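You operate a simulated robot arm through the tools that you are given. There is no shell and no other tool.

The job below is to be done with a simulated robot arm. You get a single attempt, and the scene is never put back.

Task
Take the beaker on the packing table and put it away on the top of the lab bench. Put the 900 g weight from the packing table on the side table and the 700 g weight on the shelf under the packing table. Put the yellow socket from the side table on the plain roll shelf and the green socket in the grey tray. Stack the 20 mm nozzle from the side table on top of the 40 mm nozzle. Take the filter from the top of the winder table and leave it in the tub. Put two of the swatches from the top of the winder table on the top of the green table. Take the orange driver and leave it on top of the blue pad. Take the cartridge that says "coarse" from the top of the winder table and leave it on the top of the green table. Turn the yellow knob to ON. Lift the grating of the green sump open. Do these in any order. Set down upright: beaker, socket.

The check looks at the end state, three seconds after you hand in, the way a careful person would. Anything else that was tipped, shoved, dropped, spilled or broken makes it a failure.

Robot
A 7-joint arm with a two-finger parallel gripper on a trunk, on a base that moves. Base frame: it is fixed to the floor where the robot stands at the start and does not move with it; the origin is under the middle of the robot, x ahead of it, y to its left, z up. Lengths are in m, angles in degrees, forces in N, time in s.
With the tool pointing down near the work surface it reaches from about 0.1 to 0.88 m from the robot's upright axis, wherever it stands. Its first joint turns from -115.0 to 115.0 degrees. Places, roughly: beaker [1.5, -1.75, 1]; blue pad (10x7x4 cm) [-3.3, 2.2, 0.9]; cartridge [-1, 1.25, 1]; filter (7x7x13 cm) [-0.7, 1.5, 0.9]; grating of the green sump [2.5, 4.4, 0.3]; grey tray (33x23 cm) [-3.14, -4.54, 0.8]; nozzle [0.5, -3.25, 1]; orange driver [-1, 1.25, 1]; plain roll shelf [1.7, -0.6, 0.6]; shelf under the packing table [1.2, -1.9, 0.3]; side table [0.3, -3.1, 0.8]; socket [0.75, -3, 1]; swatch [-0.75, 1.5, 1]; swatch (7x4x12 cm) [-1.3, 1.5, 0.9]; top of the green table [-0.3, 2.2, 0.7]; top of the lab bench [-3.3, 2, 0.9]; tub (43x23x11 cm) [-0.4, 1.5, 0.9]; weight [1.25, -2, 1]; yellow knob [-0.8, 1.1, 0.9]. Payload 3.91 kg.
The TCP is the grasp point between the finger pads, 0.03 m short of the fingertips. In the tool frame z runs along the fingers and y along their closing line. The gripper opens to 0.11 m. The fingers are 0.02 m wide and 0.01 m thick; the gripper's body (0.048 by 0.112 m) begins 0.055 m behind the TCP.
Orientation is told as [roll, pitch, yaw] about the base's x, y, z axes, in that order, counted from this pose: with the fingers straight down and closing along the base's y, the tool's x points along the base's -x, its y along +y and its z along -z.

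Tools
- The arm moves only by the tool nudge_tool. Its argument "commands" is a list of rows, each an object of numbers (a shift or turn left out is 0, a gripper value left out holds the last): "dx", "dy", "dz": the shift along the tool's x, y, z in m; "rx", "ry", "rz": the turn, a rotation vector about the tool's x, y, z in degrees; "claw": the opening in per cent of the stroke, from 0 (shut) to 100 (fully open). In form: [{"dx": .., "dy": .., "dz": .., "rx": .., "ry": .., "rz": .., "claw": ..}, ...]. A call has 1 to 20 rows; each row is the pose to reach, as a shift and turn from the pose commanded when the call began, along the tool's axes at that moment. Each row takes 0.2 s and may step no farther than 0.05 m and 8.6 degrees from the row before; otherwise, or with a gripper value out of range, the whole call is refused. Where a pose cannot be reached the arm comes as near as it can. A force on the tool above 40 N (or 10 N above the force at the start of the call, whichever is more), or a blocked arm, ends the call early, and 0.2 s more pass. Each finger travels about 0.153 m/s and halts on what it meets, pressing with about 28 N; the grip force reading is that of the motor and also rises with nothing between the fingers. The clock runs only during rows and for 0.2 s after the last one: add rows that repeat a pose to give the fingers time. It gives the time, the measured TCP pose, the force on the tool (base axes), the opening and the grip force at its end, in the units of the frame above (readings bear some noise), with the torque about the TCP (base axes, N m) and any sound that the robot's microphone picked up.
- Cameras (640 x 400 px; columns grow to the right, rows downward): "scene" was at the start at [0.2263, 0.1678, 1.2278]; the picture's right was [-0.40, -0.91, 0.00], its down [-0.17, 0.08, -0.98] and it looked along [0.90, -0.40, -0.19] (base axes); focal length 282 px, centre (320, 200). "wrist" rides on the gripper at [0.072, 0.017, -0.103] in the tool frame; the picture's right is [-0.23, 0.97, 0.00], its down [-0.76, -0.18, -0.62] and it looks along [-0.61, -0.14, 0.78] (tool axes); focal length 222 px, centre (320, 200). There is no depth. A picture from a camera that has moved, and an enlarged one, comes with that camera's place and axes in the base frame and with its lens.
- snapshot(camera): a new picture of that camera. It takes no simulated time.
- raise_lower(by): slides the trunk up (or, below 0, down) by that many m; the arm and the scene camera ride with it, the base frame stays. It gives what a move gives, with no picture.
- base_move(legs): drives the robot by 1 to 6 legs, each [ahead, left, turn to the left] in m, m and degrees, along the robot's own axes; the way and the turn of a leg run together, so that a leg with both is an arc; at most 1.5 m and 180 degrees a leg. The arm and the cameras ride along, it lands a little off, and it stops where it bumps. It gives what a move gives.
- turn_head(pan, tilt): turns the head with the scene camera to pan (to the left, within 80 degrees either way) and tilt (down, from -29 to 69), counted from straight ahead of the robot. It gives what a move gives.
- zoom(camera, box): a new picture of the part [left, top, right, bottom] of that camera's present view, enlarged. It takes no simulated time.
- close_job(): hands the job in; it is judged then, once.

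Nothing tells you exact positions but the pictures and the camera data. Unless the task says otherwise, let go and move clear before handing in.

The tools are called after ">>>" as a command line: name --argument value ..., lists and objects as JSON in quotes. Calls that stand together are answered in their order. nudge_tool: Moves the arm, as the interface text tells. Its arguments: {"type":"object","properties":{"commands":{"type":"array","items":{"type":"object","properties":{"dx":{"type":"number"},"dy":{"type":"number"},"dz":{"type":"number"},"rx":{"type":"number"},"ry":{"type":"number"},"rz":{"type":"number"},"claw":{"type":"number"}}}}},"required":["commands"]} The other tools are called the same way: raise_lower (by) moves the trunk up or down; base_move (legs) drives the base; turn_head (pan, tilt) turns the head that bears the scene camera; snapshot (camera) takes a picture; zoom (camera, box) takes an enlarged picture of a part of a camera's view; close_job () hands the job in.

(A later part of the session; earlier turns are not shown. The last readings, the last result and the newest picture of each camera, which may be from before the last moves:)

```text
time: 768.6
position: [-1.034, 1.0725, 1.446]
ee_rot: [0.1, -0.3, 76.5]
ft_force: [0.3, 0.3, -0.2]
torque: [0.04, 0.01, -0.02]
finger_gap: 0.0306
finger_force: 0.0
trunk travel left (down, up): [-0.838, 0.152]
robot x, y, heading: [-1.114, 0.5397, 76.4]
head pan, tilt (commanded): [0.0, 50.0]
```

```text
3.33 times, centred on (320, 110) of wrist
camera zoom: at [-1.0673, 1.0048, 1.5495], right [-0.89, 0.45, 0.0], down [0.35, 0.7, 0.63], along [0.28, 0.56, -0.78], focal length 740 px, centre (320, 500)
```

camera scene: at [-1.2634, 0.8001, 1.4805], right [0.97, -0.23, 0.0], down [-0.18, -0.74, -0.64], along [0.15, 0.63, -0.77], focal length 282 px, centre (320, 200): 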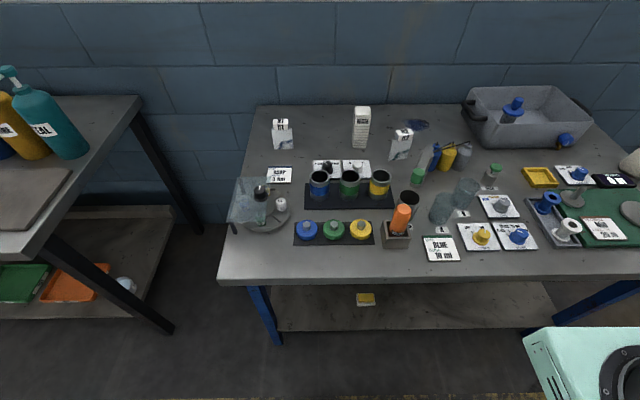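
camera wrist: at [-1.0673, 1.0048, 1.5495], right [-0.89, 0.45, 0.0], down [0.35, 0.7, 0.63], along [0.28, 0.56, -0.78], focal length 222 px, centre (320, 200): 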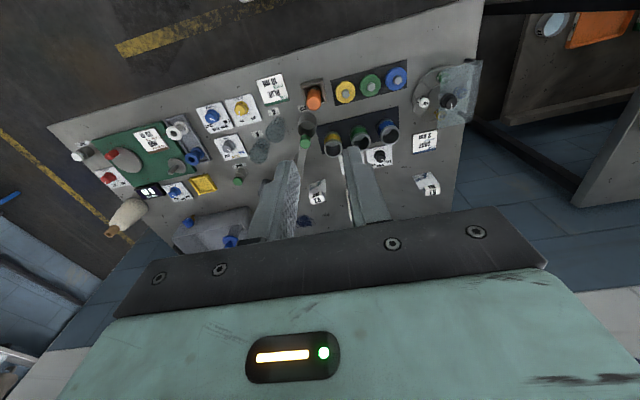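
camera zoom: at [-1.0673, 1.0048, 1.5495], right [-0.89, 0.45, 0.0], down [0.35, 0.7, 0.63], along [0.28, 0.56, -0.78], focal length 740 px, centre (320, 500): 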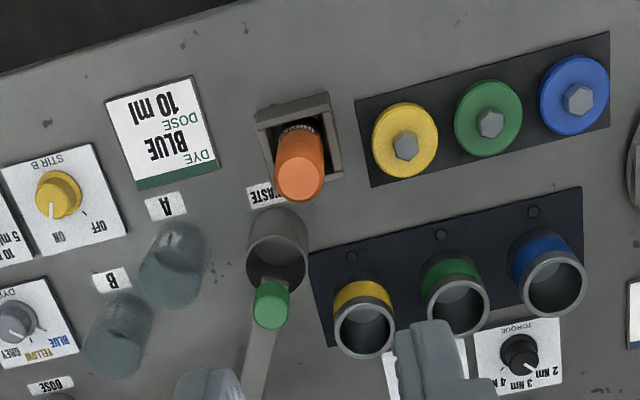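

The driver's top is at about (-0.9865, 1.139, 0.976). Back off slightly and tilt the tool 50°.

>>> base_move --legs '[[-0.13, 0, 0]]'

>>> nudge_tool --commands '[{"ry": -8, "dz": 0.03, "dx": -0.01}, {"ry": -16, "dz": 0.06, "dx": -0.02}, {"ry": -24, "dz": 0.09, "dx": -0.03}, {"ry": -32, "dz": 0.12, "dx": -0.04}, {"ry": -40, "dz": 0.15, "dx": -0.05}, {"ry": -48, "dz": 0.18, "dx": -0.06}, {"ry": -50, "dz": 0.2, "dx": -0.06}, {"ry": -50, "dz": 0.2, "dx": -0.06, "claw": 48}]'

>>> snapshot --camera "wrist"

>>> snapshot --camera "scene"

```text
time: 769.9
position: [-1.0644, 0.946, 1.4461]
ee_rot: [0.1, -0.2, 76.5]
ft_force: [-0.6, -0.6, 0.0]
torque: [-0.01, 0.0, 0.02]
finger_gap: 0.0309
finger_force: 0.0
trunk travel left (down, up): [-0.838, 0.152]
robot x, y, heading: [-1.147, 0.4113, 76.3]
head pan, tilt (commanded): [0.0, 50.0]
```

```text
time: 771.7
position: [-1.0509, 1.0042, 1.2462]
ee_rot: [0.1, -50.2, 76.3]
ft_force: [0.1, -0.3, 0.2]
torque: [0.01, -0.03, -0.01]
finger_gap: 0.0528
finger_force: 0.0
trunk travel left (down, up): [-0.838, 0.152]
robot x, y, heading: [-1.1406, 0.4113, 76.5]
head pan, tilt (commanded): [0.0, 50.0]
```

```text
taken
camera wrist: at [-1.0967, 0.8862, 1.2565], right [-0.91, 0.37, 0.18], down [0.18, -0.03, 0.98], along [0.37, 0.93, -0.03], focal length 222 px, centre (320, 200)
```

wrist: 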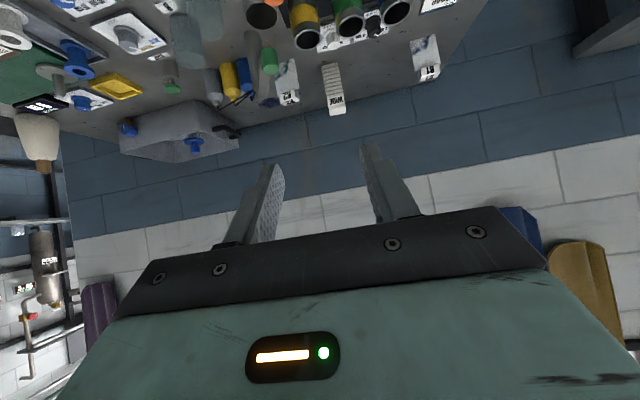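

```text
taken
camera scene: at [-1.2939, 0.6741, 1.4805], right [0.97, -0.23, 0.0], down [-0.18, -0.74, -0.64], along [0.15, 0.62, -0.77], focal length 282 px, centre (320, 200)
```

scene: 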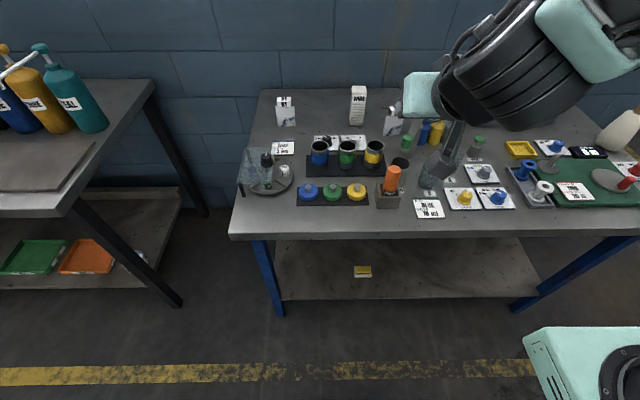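

>>> nudge_tool --commands '[{"dx": 0.0267, "dy": -0.0062, "dz": 0.0366}, {"dx": 0.0533, "dy": -0.0124, "dz": 0.0733}, {"dx": 0.08, "dy": -0.0186, "dz": 0.11}, {"dx": 0.1066, "dy": -0.0248, "dz": 0.1466}, {"dx": 0.1333, "dy": -0.031, "dz": 0.1832}, {"dx": 0.1333, "dy": -0.031, "dz": 0.1832}]'

>>> snapshot --camera "wrist"

>>> zoom --camera "scene" --box '[320, 110, 480, 230]'

```text
time: 773.1
position: [-1.0072, 1.053, 1.0267]
ee_rot: [0.2, -50.3, 76.3]
ft_force: [-0.3, -0.6, 0.1]
torque: [-0.01, 0.0, -0.01]
finger_gap: 0.0528
finger_force: 0.1
trunk travel left (down, up): [-0.838, 0.152]
robot x, y, heading: [-1.1463, 0.4134, 76.3]
head pan, tilt (commanded): [0.0, 50.0]
```

```text
taken
camera wrist: at [-1.0537, 0.9341, 1.0364], right [-0.91, 0.37, 0.18], down [0.18, -0.04, 0.98], along [0.37, 0.93, -0.03], focal length 222 px, centre (320, 200)
```

wrist: 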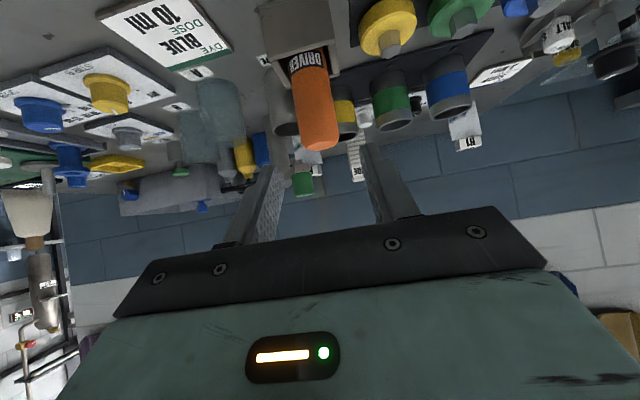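

```text
3.33 times, centred on (400, 170) of scene
camera zoom: at [-1.294, 0.674, 1.4804], right [0.97, -0.23, 0.0], down [-0.18, -0.74, -0.64], along [0.15, 0.62, -0.77], focal length 939 px, centre (53, 300)
```

zoom: 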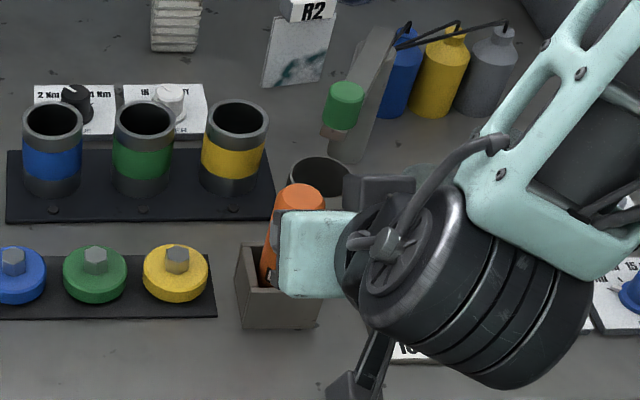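

>>> nudge_tool --commands '[{"dx": 0.001, "dy": -0.0018, "dz": 0.03}, {"dx": 0.001, "dy": -0.0018, "dz": 0.06}, {"dx": 0.001, "dy": -0.0018, "dz": 0.085}, {"dx": 0.001, "dy": -0.0018, "dz": 0.0985}, {"dx": 0.001, "dy": -0.0018, "dz": 0.0985}]'

>>> snapshot --camera "wrist"

>>> zoom --camera "scene" --box '[320, 110, 480, 230]'

```text
time: 774.3
position: [-0.9901, 1.1256, 0.9639]
ee_rot: [0.2, -50.3, 76.4]
ft_force: [0.6, -0.1, 0.3]
torque: [0.0, -0.02, -0.03]
finger_gap: 0.0527
finger_force: 0.1
trunk travel left (down, up): [-0.838, 0.152]
robot x, y, heading: [-1.1445, 0.4112, 76.4]
head pan, tilt (commanded): [0.0, 50.0]
```

```text
taken
camera wrist: at [-1.0351, 1.0065, 0.9738], right [-0.91, 0.37, 0.18], down [0.18, -0.03, 0.98], along [0.37, 0.93, -0.03], focal length 222 px, centre (320, 200)
```

wrist: 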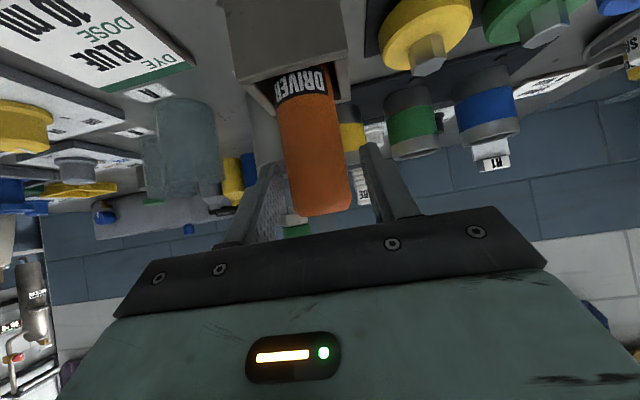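

```text
3.33 times, centred on (400, 170) of scene
camera zoom: at [-1.294, 0.6741, 1.4805], right [0.97, -0.23, 0.0], down [-0.18, -0.74, -0.64], along [0.15, 0.62, -0.77], focal length 939 px, centre (53, 300)
```

zoom: 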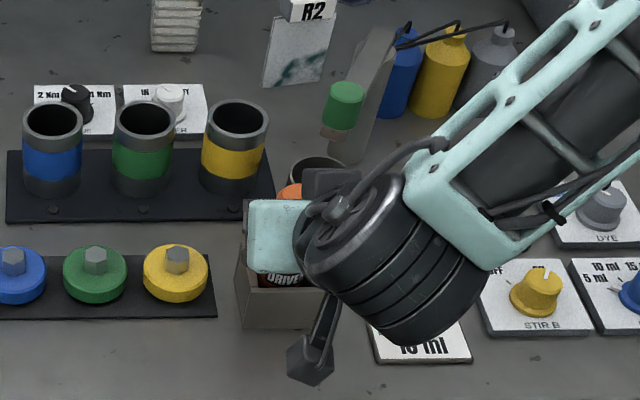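

>>> nudge_tool --commands '[{"claw": 35}, {"claw": 20}, {"claw": 12}, {"claw": 12}]'

>>> nudge_tool --commands '[{"dx": -0.0115, "dz": -0.0096}, {"dx": -0.0307, "dz": -0.0256}, {"dx": -0.0615, "dz": -0.0512}, {"dx": -0.0922, "dz": -0.0768}, {"dx": -0.123, "dz": -0.1024}, {"dx": -0.1537, "dz": -0.128}, {"dx": -0.1537, "dz": -0.128}]'

>>> snapshot --camera "wrist"

>>> zoom --camera "scene" --box '[300, 60, 500, 230]'

```text
time: 775.3
position: [-0.9892, 1.1263, 0.9634]
ee_rot: [0.2, -50.2, 76.3]
ft_force: [1.2, -1.7, -0.7]
torque: [-0.18, -0.55, -0.27]
finger_gap: 0.0359
finger_force: 28.5
trunk travel left (down, up): [-0.838, 0.152]
robot x, y, heading: [-1.1441, 0.4142, 76.3]
head pan, tilt (commanded): [0.0, 50.0]
```

```text
time: 776.9
position: [-0.9872, 1.1241, 1.1648]
ee_rot: [0.3, -50.1, 76.4]
ft_force: [0.4, 0.2, -2.7]
torque: [-0.03, -0.01, 0.02]
finger_gap: 0.037
finger_force: 28.2
trunk travel left (down, up): [-0.838, 0.152]
robot x, y, heading: [-1.1453, 0.4134, 76.5]
head pan, tilt (commanded): [0.0, 50.0]
```

```text
taken
camera wrist: at [-1.0348, 1.0059, 1.1745], right [-0.91, 0.37, 0.18], down [0.18, -0.03, 0.98], along [0.37, 0.93, -0.03], focal length 222 px, centre (320, 200)
```

wrist: 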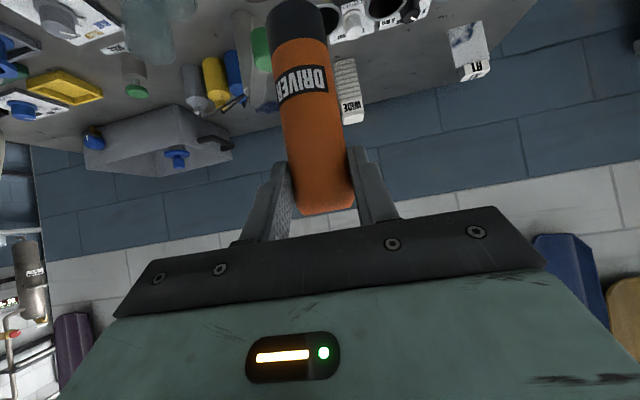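

```text
2.35 times, centred on (400, 145) of scene
camera zoom: at [-1.294, 0.6742, 1.4804], right [0.97, -0.23, 0.0], down [-0.18, -0.74, -0.64], along [0.15, 0.62, -0.77], focal length 662 px, centre (132, 329)
```

zoom: 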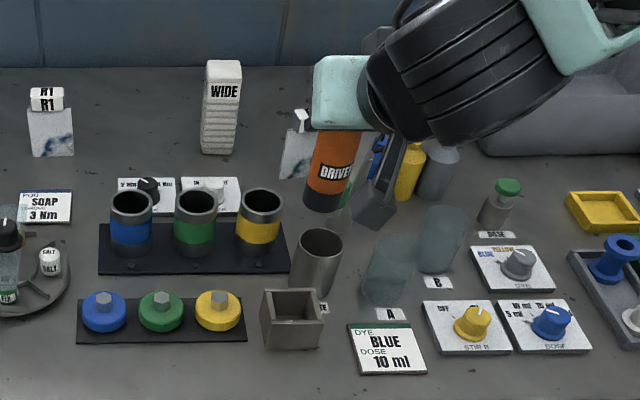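

The driver is a plain cylinder with a flat black base, held upright. Back off a little and drive along the aisle to the blue pad.

>>> base_move --legs '[[-0.14, 0, 0], [0, 1.25, 0], [0, 1.25, 0]]'

>>> turn_head --pan 0 --tilt 40

>>> snapshot --camera "scene"

>>> snapshot --camera "wrist"

```text
time: 790.0
position: [-3.4347, 1.5778, 1.164]
ee_rot: [0.1, -50.3, 76.2]
ft_force: [-0.4, 0.0, -2.7]
torque: [-0.03, 0.0, 0.0]
finger_gap: 0.0368
finger_force: 27.8
trunk travel left (down, up): [-0.838, 0.152]
robot x, y, heading: [-3.5926, 0.8649, 76.7]
head pan, tilt (commanded): [0.0, 50.0]
```

```text
time: 790.7
position: [-3.4335, 1.5771, 1.1636]
ee_rot: [0.2, -50.2, 76.2]
ft_force: [0.3, 0.0, -4.0]
torque: [-0.06, 0.0, 0.04]
finger_gap: 0.0367
finger_force: 27.6
trunk travel left (down, up): [-0.838, 0.152]
robot x, y, heading: [-3.5916, 0.8671, 76.4]
head pan, tilt (commanded): [0.0, 40.0]
```

```text
taken
camera scene: at [-3.7381, 1.1353, 1.4946], right [0.97, -0.24, 0.0], down [-0.15, -0.63, -0.77], along [0.18, 0.74, -0.64], focal length 282 px, centre (320, 200)
```

scene: 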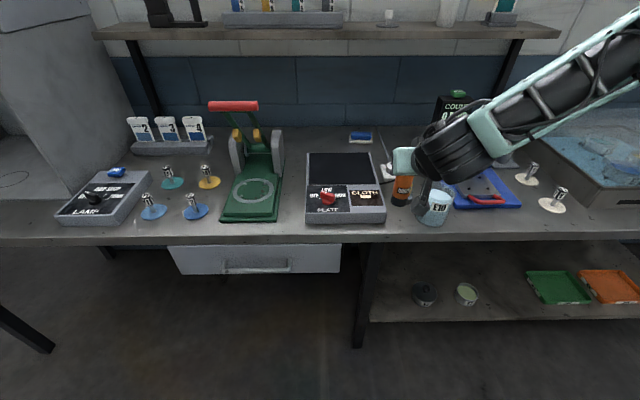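

```text
taken
camera wrist: at [-3.4804, 1.4592, 1.1741], right [-0.91, 0.37, 0.18], down [0.18, -0.03, 0.98], along [0.37, 0.93, -0.03], focal length 222 px, centre (320, 200)
```

wrist: 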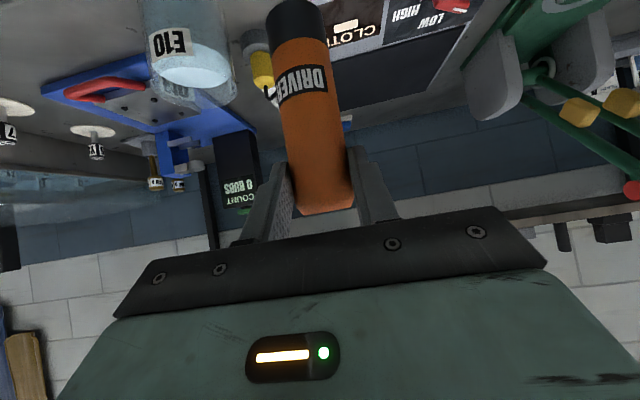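

>>> zoom --camera "scene" --box '[300, 90, 420, 190]'

>>> turn_head --pan 0 --tilt 10

>>> snapshot --camera "scene"

```text
4.00 times, centred on (360, 140) of scene
camera zoom: at [-3.7381, 1.1353, 1.4946], right [0.97, -0.24, 0.0], down [-0.15, -0.63, -0.77], along [0.18, 0.74, -0.64], focal length 1126 px, centre (160, 440)
```

zoom: 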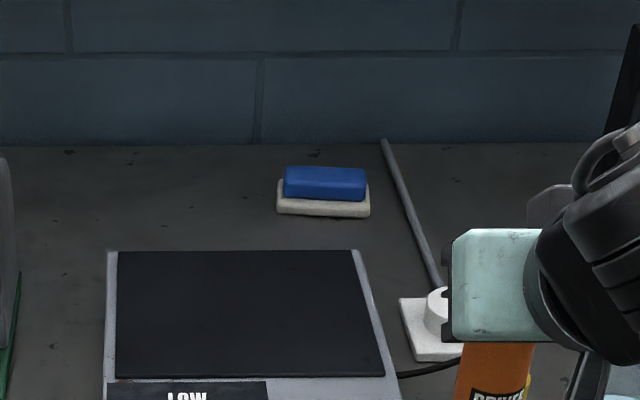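

```text
time: 791.6
position: [-3.4347, 1.5784, 1.1641]
ee_rot: [0.1, -50.1, 76.3]
ft_force: [0.5, 0.5, -3.3]
torque: [-0.02, 0.02, 0.01]
finger_gap: 0.0369
finger_force: 28.2
trunk travel left (down, up): [-0.838, 0.152]
robot x, y, heading: [-3.5925, 0.8672, 76.4]
head pan, tilt (commanded): [0.0, 10.0]
```

```text
taken
camera scene: at [-3.7362, 1.1431, 1.5422], right [0.97, -0.24, 0.0], down [-0.04, -0.17, -0.98], along [0.23, 0.96, -0.17], focal length 282 px, centre (320, 200)
```

scene: 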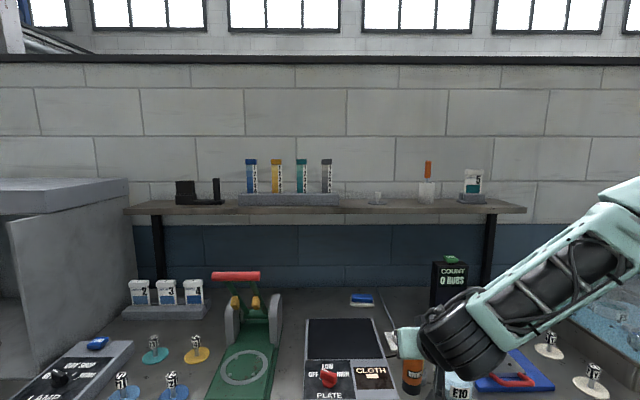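

The pad's flat top is about 8.7×5 cm at (-3.31, 2.152, 0.94), enough to stand the driver on. Drive in closer.

>>> base_move --legs '[[0.42, 0.012, 0]]'

>>> turn_head --pan -5 --tilt 45

>>> snapshot --camera "scene"

>>> snapshot --camera "wrist"

```text
time: 794.2
position: [-3.349, 1.9878, 1.1638]
ee_rot: [0.2, -50.2, 76.4]
ft_force: [-0.5, 1.3, -2.5]
torque: [-0.05, 0.02, -0.02]
finger_gap: 0.0369
finger_force: 28.1
trunk travel left (down, up): [-0.838, 0.152]
robot x, y, heading: [-3.5056, 1.2774, 76.5]
head pan, tilt (commanded): [0.0, 10.0]
```

```text
time: 795.2
position: [-3.3504, 1.9877, 1.1647]
ee_rot: [0.0, -50.1, 76.5]
ft_force: [0.6, -0.4, -3.7]
torque: [-0.04, 0.0, -0.01]
finger_gap: 0.0367
finger_force: 27.7
trunk travel left (down, up): [-0.838, 0.152]
robot x, y, heading: [-3.5054, 1.2744, 76.3]
head pan, tilt (commanded): [-5.0, 45.0]
```

```text
taken
camera scene: at [-3.6463, 1.5395, 1.4874], right [0.95, -0.32, 0.0], down [-0.22, -0.67, -0.71], along [0.22, 0.67, -0.71], focal length 282 px, centre (320, 200)
```

scene: 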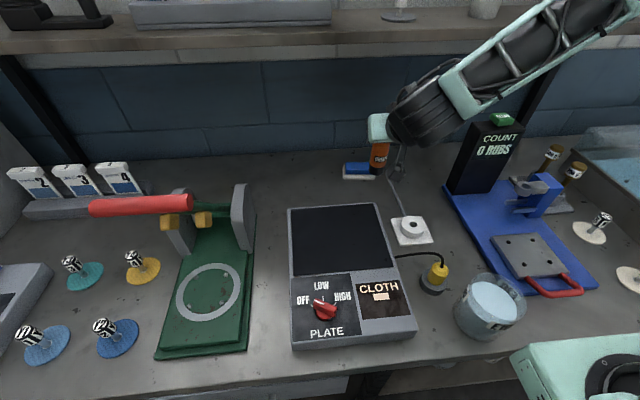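

```text
taken
camera wrist: at [-3.3954, 1.8694, 1.1741], right [-0.91, 0.37, 0.18], down [0.18, -0.03, 0.98], along [0.37, 0.93, -0.03], focal length 222 px, centre (320, 200)
```

wrist: 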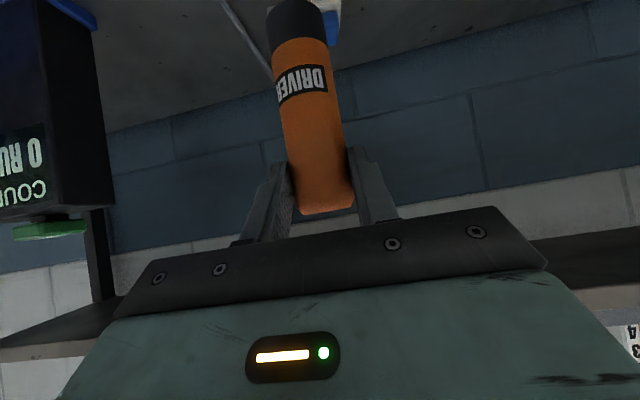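

>>> nudge_tool --commands '[{"dx": 0.0327, "dz": 0.0272}, {"dx": 0.0653, "dz": 0.0544}, {"dx": 0.0399, "dz": 0.0849}, {"dx": 0.0145, "dz": 0.1154}, {"dx": -0.0109, "dz": 0.1459}, {"dx": -0.0363, "dz": 0.1763}, {"dx": -0.0363, "dz": 0.1763}]'

>>> snapshot --camera "wrist"

>>> zoom --camera "scene" --box '[310, 110, 450, 220]'

```text
time: 796.8
position: [-3.3125, 2.1421, 1.0793]
ee_rot: [0.1, -50.2, 76.5]
ft_force: [0.2, -0.9, -3.2]
torque: [-0.06, 0.03, 0.02]
finger_gap: 0.0366
finger_force: 28.0
trunk travel left (down, up): [-0.838, 0.152]
robot x, y, heading: [-3.5089, 1.2778, 76.6]
head pan, tilt (commanded): [-5.0, 45.0]
```

```text
taken
camera wrist: at [-3.3591, 2.0244, 1.09], right [-0.91, 0.37, 0.18], down [0.18, -0.03, 0.98], along [0.37, 0.93, -0.03], focal length 222 px, centre (320, 200)
```

wrist: 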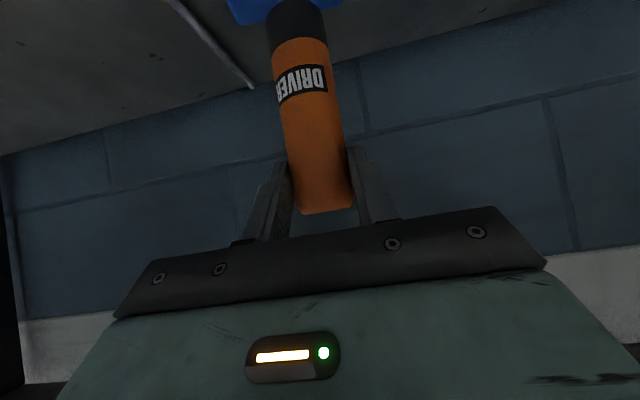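

```text
3.64 times, centred on (380, 165) of scene
camera zoom: at [-3.6463, 1.5395, 1.4873], right [0.95, -0.32, 0.0], down [-0.22, -0.67, -0.71], along [0.22, 0.67, -0.71], focal length 1024 px, centre (102, 327)
```

zoom: 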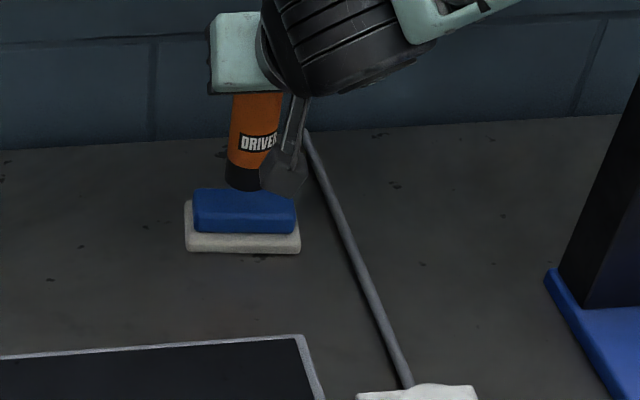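

>>> zoom --camera "scene" --box '[350, 145, 400, 185]'

```text
10.00 times, centred on (375, 165) of scene
camera zoom: at [-3.6463, 1.5395, 1.4873], right [0.95, -0.32, 0.0], down [-0.22, -0.67, -0.71], along [0.22, 0.67, -0.71], focal length 2816 px, centre (-230, 550)
```

zoom: 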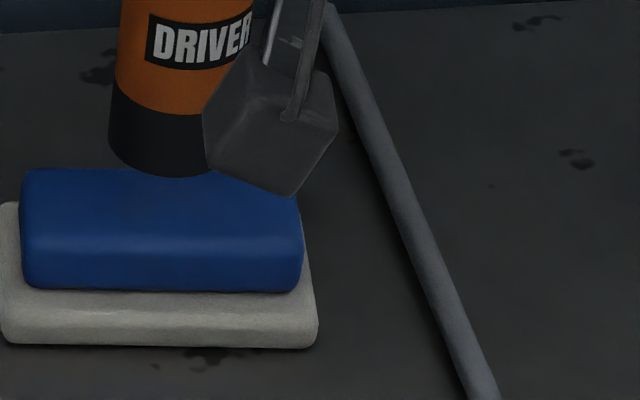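

The pad's top is 8.6×3.6 cm centred at (-3.308, 2.165); the driver needs to go 1.5 cm further in. Shift, then lower.

>>> nudge_tool --commands '[{"dx": -0.005, "dy": -0.002, "dz": 0.006}, {"dx": -0.0099, "dy": -0.0039, "dz": 0.0119}, {"dx": -0.0022, "dy": -0.0039, "dz": 0.0183}, {"dx": 0.0055, "dy": -0.0039, "dz": 0.0247}, {"dx": 0.0055, "dy": -0.0039, "dz": 0.0247}]'

>>> zoom --camera "scene" --box '[345, 135, 405, 185]'

>>> snapshot --camera "wrist"

```text
time: 798.0
position: [-3.3046, 2.1569, 1.0599]
ee_rot: [0.1, -50.3, 76.5]
ft_force: [-0.1, 0.1, -3.1]
torque: [-0.03, -0.02, 0.0]
finger_gap: 0.0368
finger_force: 27.8
trunk travel left (down, up): [-0.838, 0.152]
robot x, y, heading: [-3.5028, 1.2775, 76.4]
head pan, tilt (commanded): [-5.0, 45.0]
```

```text
8.00 times, centred on (375, 160) of scene
camera zoom: at [-3.6463, 1.5395, 1.4873], right [0.95, -0.32, 0.0], down [-0.22, -0.67, -0.71], along [0.22, 0.67, -0.71], focal length 2253 px, centre (-120, 520)
```

zoom: 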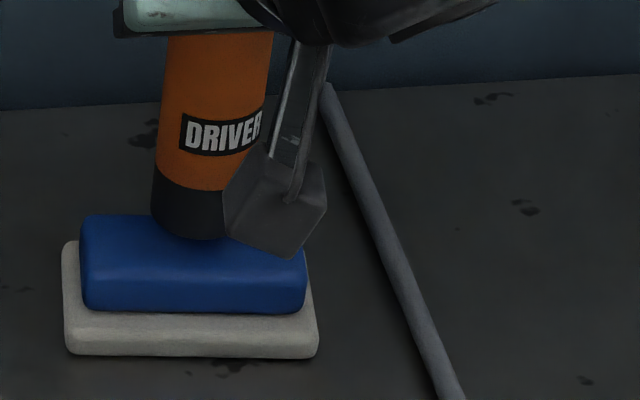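

```text
taken
camera wrist: at [-3.3515, 2.0383, 1.0697], right [-0.91, 0.37, 0.18], down [0.18, -0.03, 0.98], along [0.37, 0.93, -0.03], focal length 222 px, centre (320, 200)
```

wrist: 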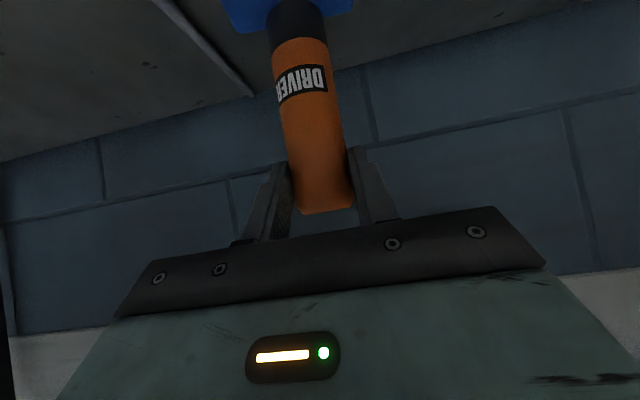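

>>> nudge_tool --commands '[{"dx": 0.0046, "dz": 0.0038}, {"dx": 0.0077, "dz": 0.0064}, {"dx": 0.01, "dz": 0.0083}, {"dx": 0.0123, "dz": 0.0102}, {"dx": 0.0146, "dz": 0.0122}, {"dx": 0.0169, "dz": 0.0141}, {"dx": 0.0192, "dz": 0.016}]'

>>> zoom --camera "scene" --box '[345, 135, 405, 185]'

```text
time: 799.6
position: [-3.3052, 2.1552, 1.0354]
ee_rot: [0.0, -50.5, 76.6]
ft_force: [-1.1, 3.9, 24.0]
torque: [0.47, -0.11, 0.0]
finger_gap: 0.0367
finger_force: 27.1
trunk travel left (down, up): [-0.838, 0.152]
robot x, y, heading: [-3.5059, 1.2765, 76.5]
head pan, tilt (commanded): [-5.0, 45.0]
```

```text
8.00 times, centred on (375, 160) of scene
camera zoom: at [-3.6467, 1.5382, 1.4876], right [0.95, -0.32, 0.0], down [-0.22, -0.67, -0.71], along [0.22, 0.67, -0.71], focal length 2253 px, centre (-120, 520)
```

zoom: 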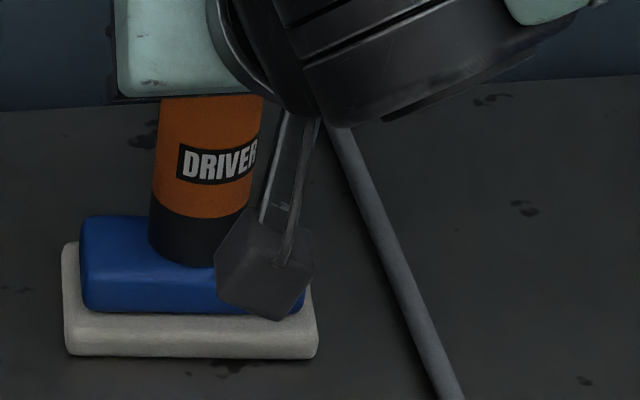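

>>> nudge_tool --commands '[{"dx": -0.0015, "dz": -0.0013}, {"dx": -0.0023, "dz": -0.0019}, {"dx": -0.0023, "dz": -0.0019}]'

>>> nudge_tool --commands '[{"claw": 36}, {"claw": 40}, {"claw": 46}, {"claw": 52}, {"claw": 52}]'

>>> zoom --camera "scene" --box '[345, 135, 405, 185]'

>>> snapshot --camera "wrist"

```text
time: 800.4
position: [-3.3069, 2.1561, 1.0354]
ee_rot: [0.2, -50.1, 76.4]
ft_force: [-0.8, 2.2, 6.7]
torque: [0.43, -0.11, 0.05]
finger_gap: 0.0368
finger_force: 27.9
trunk travel left (down, up): [-0.838, 0.152]
robot x, y, heading: [-3.504, 1.2758, 76.2]
head pan, tilt (commanded): [-5.0, 45.0]
```

```text
time: 801.6
position: [-3.3055, 2.1572, 1.0367]
ee_rot: [0.1, -50.2, 76.6]
ft_force: [-0.2, 0.5, -0.2]
torque: [0.0, 0.04, -0.01]
finger_gap: 0.0571
finger_force: 0.0
trunk travel left (down, up): [-0.838, 0.152]
robot x, y, heading: [-3.5072, 1.2747, 76.5]
head pan, tilt (commanded): [-5.0, 45.0]
```

```text
8.00 times, centred on (375, 160) of scene
camera zoom: at [-3.6464, 1.5393, 1.4874], right [0.95, -0.32, 0.0], down [-0.22, -0.67, -0.71], along [0.22, 0.67, -0.71], focal length 2253 px, centre (-120, 520)
```

zoom: 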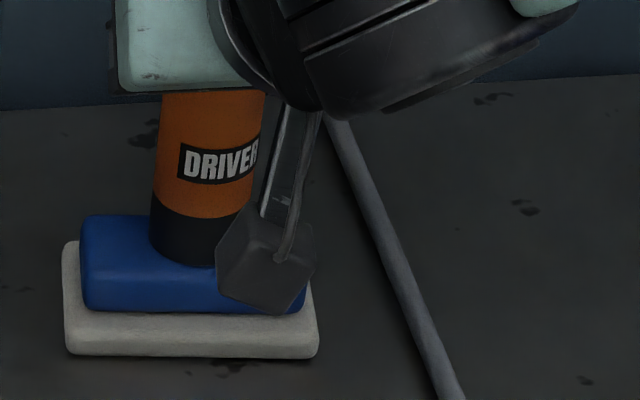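

```text
taken
camera wrist: at [-3.3516, 2.038, 1.0474], right [-0.91, 0.37, 0.18], down [0.18, -0.03, 0.98], along [0.37, 0.93, -0.03], focal length 222 px, centre (320, 200)
```

wrist: 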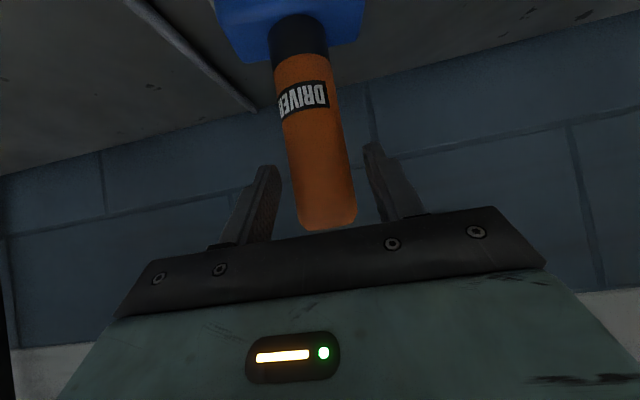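

The driver stands on the blue pad by itself. Retreat horizontally.

>>> nudge_tool --commands '[{"dx": 0.0128, "dz": -0.0154}, {"dx": 0.032, "dz": -0.0384}, {"dx": 0.0576, "dz": -0.0692}, {"dx": 0.0832, "dz": -0.0999}, {"dx": 0.0832, "dz": -0.13}, {"dx": 0.07, "dz": -0.17}, {"dx": 0.05, "dz": -0.21}]'

>>> zoom --camera "scene" --box '[300, 90, 460, 220]'

```text
time: 803.2
position: [-3.3506, 1.9695, 1.1331]
ee_rot: [0.1, -50.1, 76.5]
ft_force: [-0.2, 1.2, -0.6]
torque: [-0.01, -0.02, 0.01]
finger_gap: 0.0571
finger_force: 0.1
trunk travel left (down, up): [-0.838, 0.152]
robot x, y, heading: [-3.5034, 1.2793, 76.6]
head pan, tilt (commanded): [-5.0, 45.0]
```

```text
3.08 times, centred on (380, 155) of scene
camera zoom: at [-3.6461, 1.5399, 1.4872], right [0.95, -0.32, 0.0], down [-0.22, -0.67, -0.71], along [0.22, 0.67, -0.71], focal length 866 px, centre (135, 338)
```

zoom: 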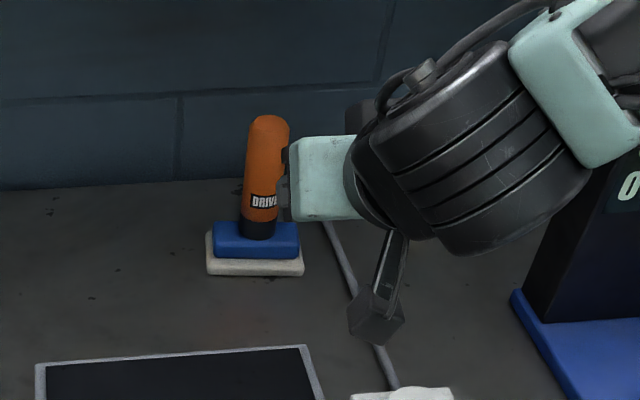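

All good. Back off, straighten the tool, and head for the side table for the green socket.

>>> base_move --legs '[[-0.4, 0, 0]]'

>>> nudge_tool --commands '[{"ry": 8, "dz": -0.02}, {"ry": 16, "dz": -0.04}, {"ry": 24, "dz": -0.06}, {"ry": 32, "dz": -0.08}, {"ry": 40, "dz": -0.1}, {"ry": 48, "dz": -0.12}, {"ry": 50.2, "dz": -0.14}, {"ry": 50.2, "dz": -0.14}]'

>>> turn_head --pan 0 --tilt 40

>>> snapshot --camera "scene"

```text
time: 805.7
position: [-3.4435, 1.5799, 1.1341]
ee_rot: [0.1, -50.2, 76.6]
ft_force: [-0.1, 0.3, 0.0]
torque: [0.02, 0.01, 0.0]
finger_gap: 0.0573
finger_force: 0.1
trunk travel left (down, up): [-0.838, 0.152]
robot x, y, heading: [-3.6006, 0.8911, 76.7]
head pan, tilt (commanded): [-5.0, 45.0]
```

```text
time: 807.5
position: [-3.4692, 1.4739, 1.2227]
ee_rot: [0.1, 0.0, 76.7]
ft_force: [0.3, 0.3, 0.3]
torque: [-0.03, -0.01, 0.01]
finger_gap: 0.0572
finger_force: 0.1
trunk travel left (down, up): [-0.838, 0.152]
robot x, y, heading: [-3.5956, 0.8856, 76.7]
head pan, tilt (commanded): [-5.0, 45.0]
```

```text
time: 808.2
position: [-3.4688, 1.4749, 1.2224]
ee_rot: [0.1, 0.0, 76.7]
ft_force: [0.4, 0.3, -0.2]
torque: [-0.04, 0.01, 0.03]
finger_gap: 0.0573
finger_force: 0.0
trunk travel left (down, up): [-0.838, 0.152]
robot x, y, heading: [-3.5994, 0.8896, 76.3]
head pan, tilt (commanded): [0.0, 40.0]
```

```text
taken
camera scene: at [-3.7457, 1.155, 1.4946], right [0.97, -0.23, 0.0], down [-0.15, -0.63, -0.77], along [0.18, 0.74, -0.64], focal length 282 px, centre (320, 200)
```

scene: 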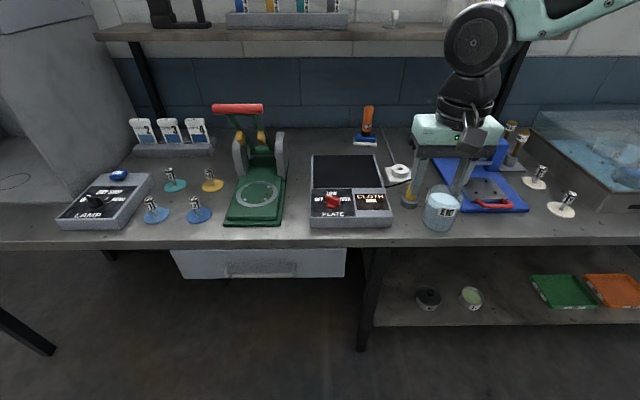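

>>> base_move --legs '[[0, -1.4, 0], [0, -1.4, 0], [0, -1.2, 0], [0, 0, 180]]'

>>> turn_head --pan -20 --tilt 15

>>> snapshot --camera "scene"

```text
time: 834.6
position: [0.1287, -0.6208, 1.2238]
ee_rot: [0.1, -0.1, -104.6]
ft_force: [-0.4, -0.7, 0.8]
torque: [0.0, -0.01, 0.02]
finger_gap: 0.0572
finger_force: 0.1
trunk travel left (down, up): [-0.838, 0.152]
robot x, y, heading: [0.2736, -0.0331, -104.4]
head pan, tilt (commanded): [0.0, 40.0]
```

```text
time: 835.5
position: [0.13, -0.6198, 1.2226]
ee_rot: [0.1, -0.1, -104.6]
ft_force: [-0.8, 0.1, 0.2]
torque: [-0.03, -0.02, 0.01]
finger_gap: 0.0573
finger_force: 0.1
trunk travel left (down, up): [-0.838, 0.152]
robot x, y, heading: [0.2715, -0.0335, -104.5]
head pan, tilt (commanded): [-20.0, 15.0]
```

```text
taken
camera scene: at [0.3798, -0.3006, 1.5341], right [-0.82, 0.57, 0.0], down [0.15, 0.21, -0.97], along [-0.55, -0.8, -0.26], focal length 282 px, centre (320, 200)
```

scene: 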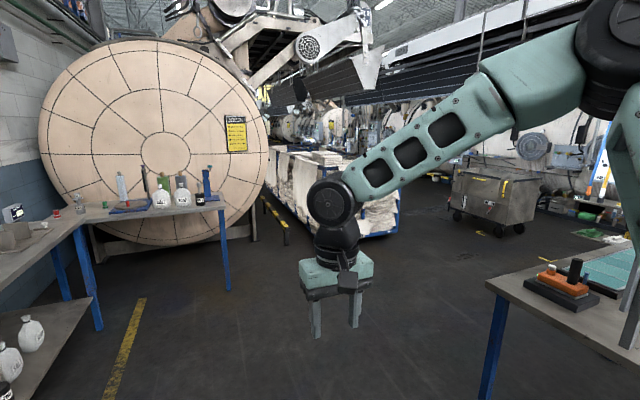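

>>> base_move --legs '[[1.1, 0, 1.0], [1.0, 0, 0], [0, 0.65, 0]]'

>>> turn_head --pan 10 --tilt 45

>>> snapshot --camera "scene"

```text
time: 849.0
position: [0.2818, -2.7804, 1.2227]
ee_rot: [0.1, 0.1, -102.9]
ft_force: [-0.1, -0.2, -0.5]
torque: [0.01, 0.02, 0.01]
finger_gap: 0.0573
finger_force: 0.1
trunk travel left (down, up): [-0.838, 0.152]
robot x, y, heading: [0.4079, -2.191, -102.9]
head pan, tilt (commanded): [-20.0, 15.0]
```

```text
time: 850.0
position: [0.2825, -2.781, 1.2221]
ee_rot: [0.0, 0.0, -102.9]
ft_force: [1.4, -1.0, -0.4]
torque: [-0.03, 0.01, 0.0]
finger_gap: 0.0574
finger_force: 0.0
trunk travel left (down, up): [-0.838, 0.152]
robot x, y, heading: [0.407, -2.1932, -103.0]
head pan, tilt (commanded): [10.0, 45.0]
```

```text
taken
camera scene: at [0.5697, -2.4567, 1.4875], right [-1.0, 0.05, 0.0], down [0.04, 0.71, -0.71], along [-0.04, -0.71, -0.71], focal length 282 px, centre (320, 200)
```

scene: 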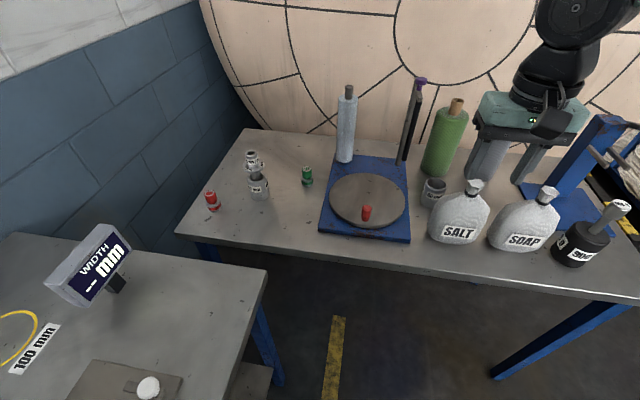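

>>> nudge_tool --commands '[{"dz": -0.04, "dy": 0.02}, {"dz": -0.08, "dy": 0.04}, {"dz": -0.08, "dy": 0.085}, {"dz": -0.08, "dy": 0.13}, {"dz": -0.08, "dy": 0.175}, {"dz": -0.08, "dy": 0.22}, {"dz": -0.08, "dy": 0.265}, {"dz": -0.08, "dy": 0.31}]'

>>> base_move --legs '[[0.3, 0.03, -0.3]]'

>>> snapshot --camera "wrist"

>>> snapshot --camera "scene"

```text
time: 851.8
position: [0.5841, -2.8502, 1.3024]
ee_rot: [0.1, 0.0, -102.9]
ft_force: [-1.5, -0.5, -0.9]
torque: [-0.03, -0.01, 0.01]
finger_gap: 0.0572
finger_force: 0.0
trunk travel left (down, up): [-0.838, 0.152]
robot x, y, heading: [0.4106, -2.1914, -102.8]
head pan, tilt (commanded): [10.0, 45.0]
```

```text
time: 853.8
position: [0.5432, -3.1502, 1.3023]
ee_rot: [0.1, -0.2, -103.1]
ft_force: [-0.7, 0.0, 0.4]
torque: [0.02, 0.0, 0.03]
finger_gap: 0.0574
finger_force: 0.0
trunk travel left (down, up): [-0.838, 0.152]
robot x, y, heading: [0.3693, -2.4954, -103.3]
head pan, tilt (commanded): [10.0, 45.0]
```

```text
taken
camera wrist: at [0.576, -3.0839, 1.4056], right [0.9, -0.44, 0.0], down [-0.35, -0.7, 0.62], along [-0.27, -0.56, -0.78], focal length 222 px, centre (320, 200)
```

wrist: 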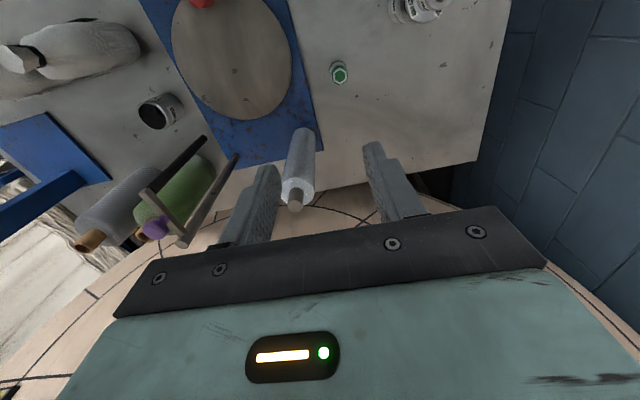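

```text
taken
camera scene: at [0.5301, -2.7567, 1.4874], right [-1.0, 0.06, 0.0], down [0.04, 0.71, -0.71], along [-0.04, -0.71, -0.71], focal length 282 px, centre (320, 200)
```

scene: 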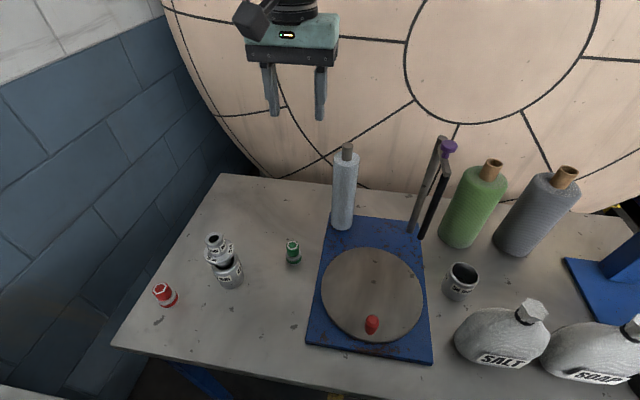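

>>> nudge_tool --commands '[{"dx": -0.0163, "dy": 0.0395}, {"dx": -0.0163, "dy": 0.0395, "dz": 0.045}, {"dx": -0.0163, "dy": 0.0395, "dz": 0.09}, {"dx": -0.0163, "dy": 0.0395, "dz": 0.135}, {"dx": -0.0163, "dy": 0.0395, "dz": 0.18}, {"dx": -0.0163, "dy": 0.0395, "dz": 0.225}, {"dx": -0.0163, "dy": 0.0395, "dz": 0.27}, {"dx": -0.0163, "dy": 0.0395, "dz": 0.3}, {"dx": -0.0163, "dy": 0.0395, "dz": 0.3}]'

>>> snapshot --camera "wrist"

>>> zoom --camera "scene" --box '[180, 130, 380, 300]'

```text
time: 855.8
position: [0.5797, -3.1759, 1.0002]
ee_rot: [0.1, 0.0, -103.3]
ft_force: [-0.6, 0.2, 0.0]
torque: [0.01, 0.02, 0.02]
finger_gap: 0.057
finger_force: 0.1
trunk travel left (down, up): [-0.838, 0.152]
robot x, y, heading: [0.3688, -2.4905, -103.3]
head pan, tilt (commanded): [10.0, 45.0]
```

```text
taken
camera wrist: at [0.6124, -3.1085, 1.1042], right [0.9, -0.44, 0.0], down [-0.35, -0.7, 0.62], along [-0.27, -0.56, -0.78], focal length 222 px, centre (320, 200)
```

wrist: 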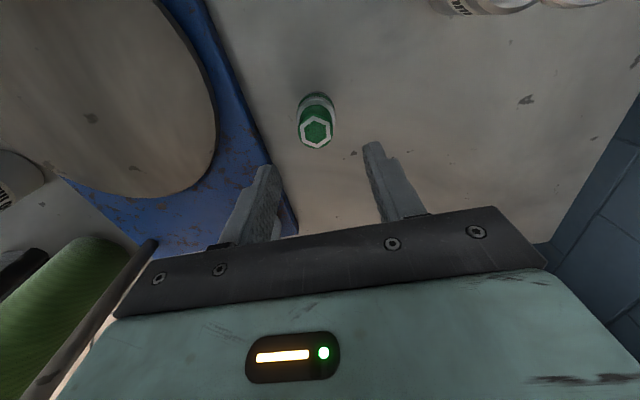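

```text
2.35 times, centred on (280, 215) of scene
camera zoom: at [0.53, -2.7569, 1.4874], right [-1.0, 0.06, 0.0], down [0.04, 0.71, -0.71], along [-0.04, -0.71, -0.71], focal length 662 px, centre (414, 165)
```

zoom: 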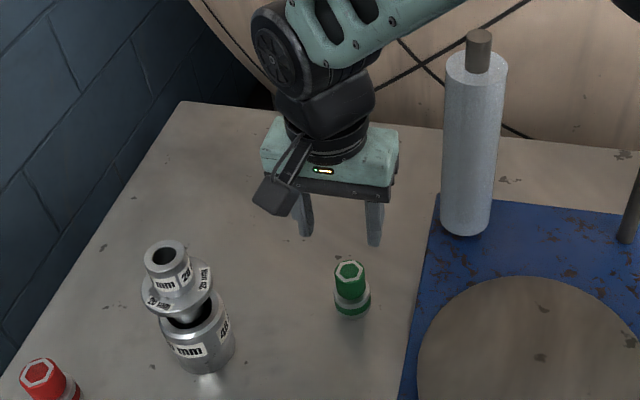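

>>> nudge_tool --commands '[{"dx": -0.001, "dy": -0.0045, "dz": 0.04}, {"dx": -0.001, "dy": -0.0045, "dz": 0.08}, {"dx": -0.001, "dy": -0.0045, "dz": 0.105}, {"dx": -0.001, "dy": -0.0045, "dz": 0.105}]'

>>> snapshot --camera "wrist"

```text
time: 856.8
position: [0.5755, -3.1749, 0.8966]
ee_rot: [0.2, -0.1, -103.1]
ft_force: [0.6, 0.2, 0.3]
torque: [-0.01, 0.01, -0.03]
finger_gap: 0.0571
finger_force: 0.0
trunk travel left (down, up): [-0.838, 0.152]
robot x, y, heading: [0.3697, -2.4919, -103.2]
head pan, tilt (commanded): [10.0, 45.0]
```

```text
taken
camera wrist: at [0.6072, -3.1089, 1.0], right [0.9, -0.44, 0.0], down [-0.35, -0.7, 0.62], along [-0.27, -0.56, -0.78], focal length 222 px, centre (320, 200)
```

wrist: 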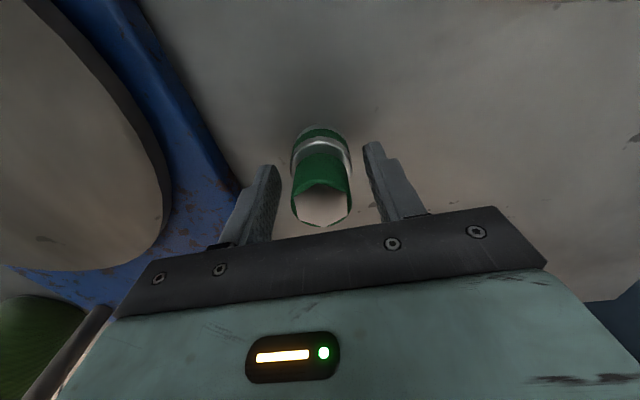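

>>> nudge_tool --commands '[{"claw": 38}, {"claw": 25}, {"claw": 15}, {"claw": 15}]'

>>> nudge_tool --commands '[{"dz": -0.015}, {"dz": -0.045}, {"dz": -0.085}, {"dz": -0.13}, {"dz": -0.175}, {"dz": -0.22}, {"dz": -0.265}, {"dz": -0.31}]'

>>> snapshot --camera "wrist"

```text
time: 857.8
position: [0.5748, -3.1745, 0.8968]
ee_rot: [0.1, 0.0, -103.2]
ft_force: [0.2, 0.2, 0.9]
torque: [0.06, 0.03, 0.01]
finger_gap: 0.0386
finger_force: 28.3
trunk travel left (down, up): [-0.838, 0.152]
robot x, y, heading: [0.3677, -2.4895, -103.5]
head pan, tilt (commanded): [10.0, 45.0]
```

```text
time: 859.6
position: [0.5736, -3.1745, 1.2096]
ee_rot: [0.2, 0.0, -103.1]
ft_force: [-0.7, -0.5, -1.4]
torque: [-0.04, 0.03, 0.02]
finger_gap: 0.0385
finger_force: 27.9
trunk travel left (down, up): [-0.838, 0.152]
robot x, y, heading: [0.3685, -2.4871, -103.4]
head pan, tilt (commanded): [10.0, 45.0]
```

```text
taken
camera wrist: at [0.6066, -3.1079, 1.3123], right [0.9, -0.44, 0.0], down [-0.35, -0.7, 0.62], along [-0.28, -0.56, -0.78], focal length 222 px, centre (320, 200)
```

wrist: 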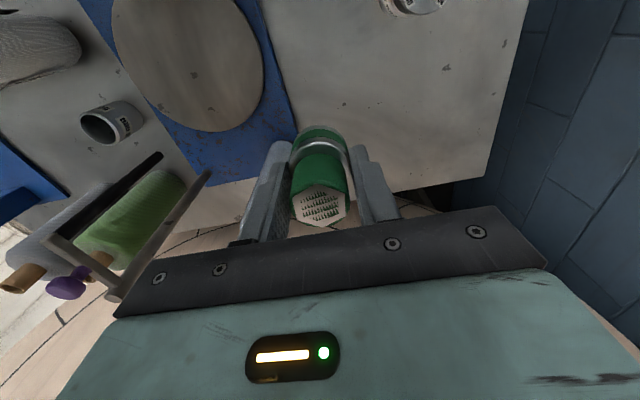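

Green socket is held upright. Retract and then look for the grey tray.

>>> nudge_tool --commands '[{"dx": 0.045}, {"dx": 0.09}, {"dx": 0.135}, {"dx": 0.18}, {"dx": 0.2, "dy": -0.04}, {"dx": 0.2, "dy": -0.085}, {"dx": 0.2, "dy": -0.13}, {"dx": 0.2, "dy": -0.175}, {"dx": 0.2, "dy": -0.22}, {"dx": 0.2, "dy": -0.26}]'

>>> base_move --legs '[[-0.5, 0, 0], [0, -1.0, 0]]'

>>> turn_head --pan -25 --tilt 10

>>> snapshot --camera "scene"

>>> turn_head --pan 20 --tilt 10

>>> snapshot --camera "scene"

```text
time: 861.8
position: [0.3665, -2.9222, 1.2068]
ee_rot: [0.1, 0.0, -103.0]
ft_force: [0.6, 0.6, -0.9]
torque: [0.03, 0.01, 0.0]
finger_gap: 0.0385
finger_force: 27.4
trunk travel left (down, up): [-0.838, 0.152]
robot x, y, heading: [0.3698, -2.4909, -103.2]
head pan, tilt (commanded): [10.0, 45.0]
```

```text
time: 869.5
position: [-0.501, -2.2027, 1.2069]
ee_rot: [0.1, 0.0, -103.7]
ft_force: [-0.3, -0.2, 0.1]
torque: [-0.02, 0.0, 0.01]
finger_gap: 0.0384
finger_force: 28.3
trunk travel left (down, up): [-0.838, 0.152]
robot x, y, heading: [-0.4965, -1.7743, -104.0]
head pan, tilt (commanded): [10.0, 45.0]
```

```text
time: 870.5
position: [-0.5003, -2.2026, 1.206]
ee_rot: [0.0, -0.1, -103.7]
ft_force: [-0.3, -0.2, -0.6]
torque: [0.01, -0.04, -0.01]
finger_gap: 0.0385
finger_force: 28.2
trunk travel left (down, up): [-0.838, 0.152]
robot x, y, heading: [-0.4966, -1.7721, -104.0]
head pan, tilt (commanded): [-25.0, 10.0]
```

```text
taken
camera scene: at [-0.3888, -2.0307, 1.5422], right [-0.78, 0.63, 0.0], down [0.11, 0.14, -0.98], along [-0.62, -0.77, -0.17], focal length 282 px, centre (320, 200)
```

scene: 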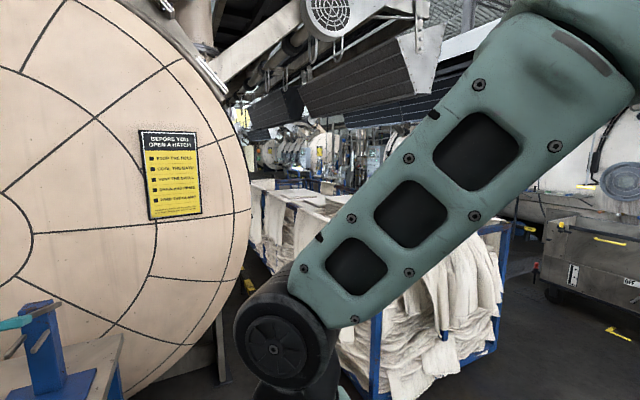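

```text
time: 871.7
position: [-0.5006, -2.2025, 1.207]
ee_rot: [0.1, 0.0, -103.6]
ft_force: [-0.1, -0.4, -1.4]
torque: [-0.01, 0.03, 0.0]
finger_gap: 0.0383
finger_force: 28.0
trunk travel left (down, up): [-0.838, 0.152]
robot x, y, heading: [-0.4921, -1.7739, -103.9]
head pan, tilt (commanded): [20.0, 10.0]
```

```text
taken
camera scene: at [-0.3206, -2.0506, 1.5423], right [-0.99, -0.11, 0.0], down [-0.02, 0.17, -0.98], along [0.11, -0.98, -0.17], focal length 282 px, centre (320, 200)
```

scene: 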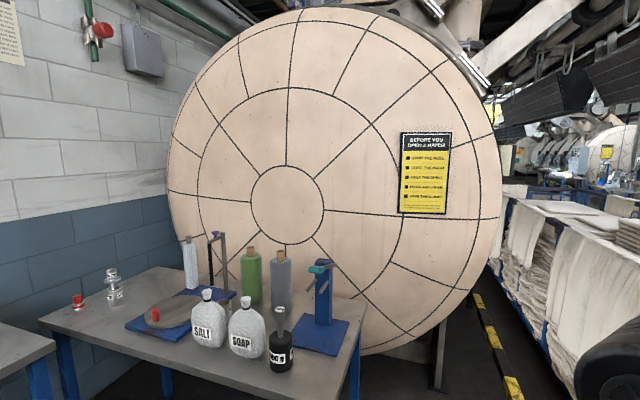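

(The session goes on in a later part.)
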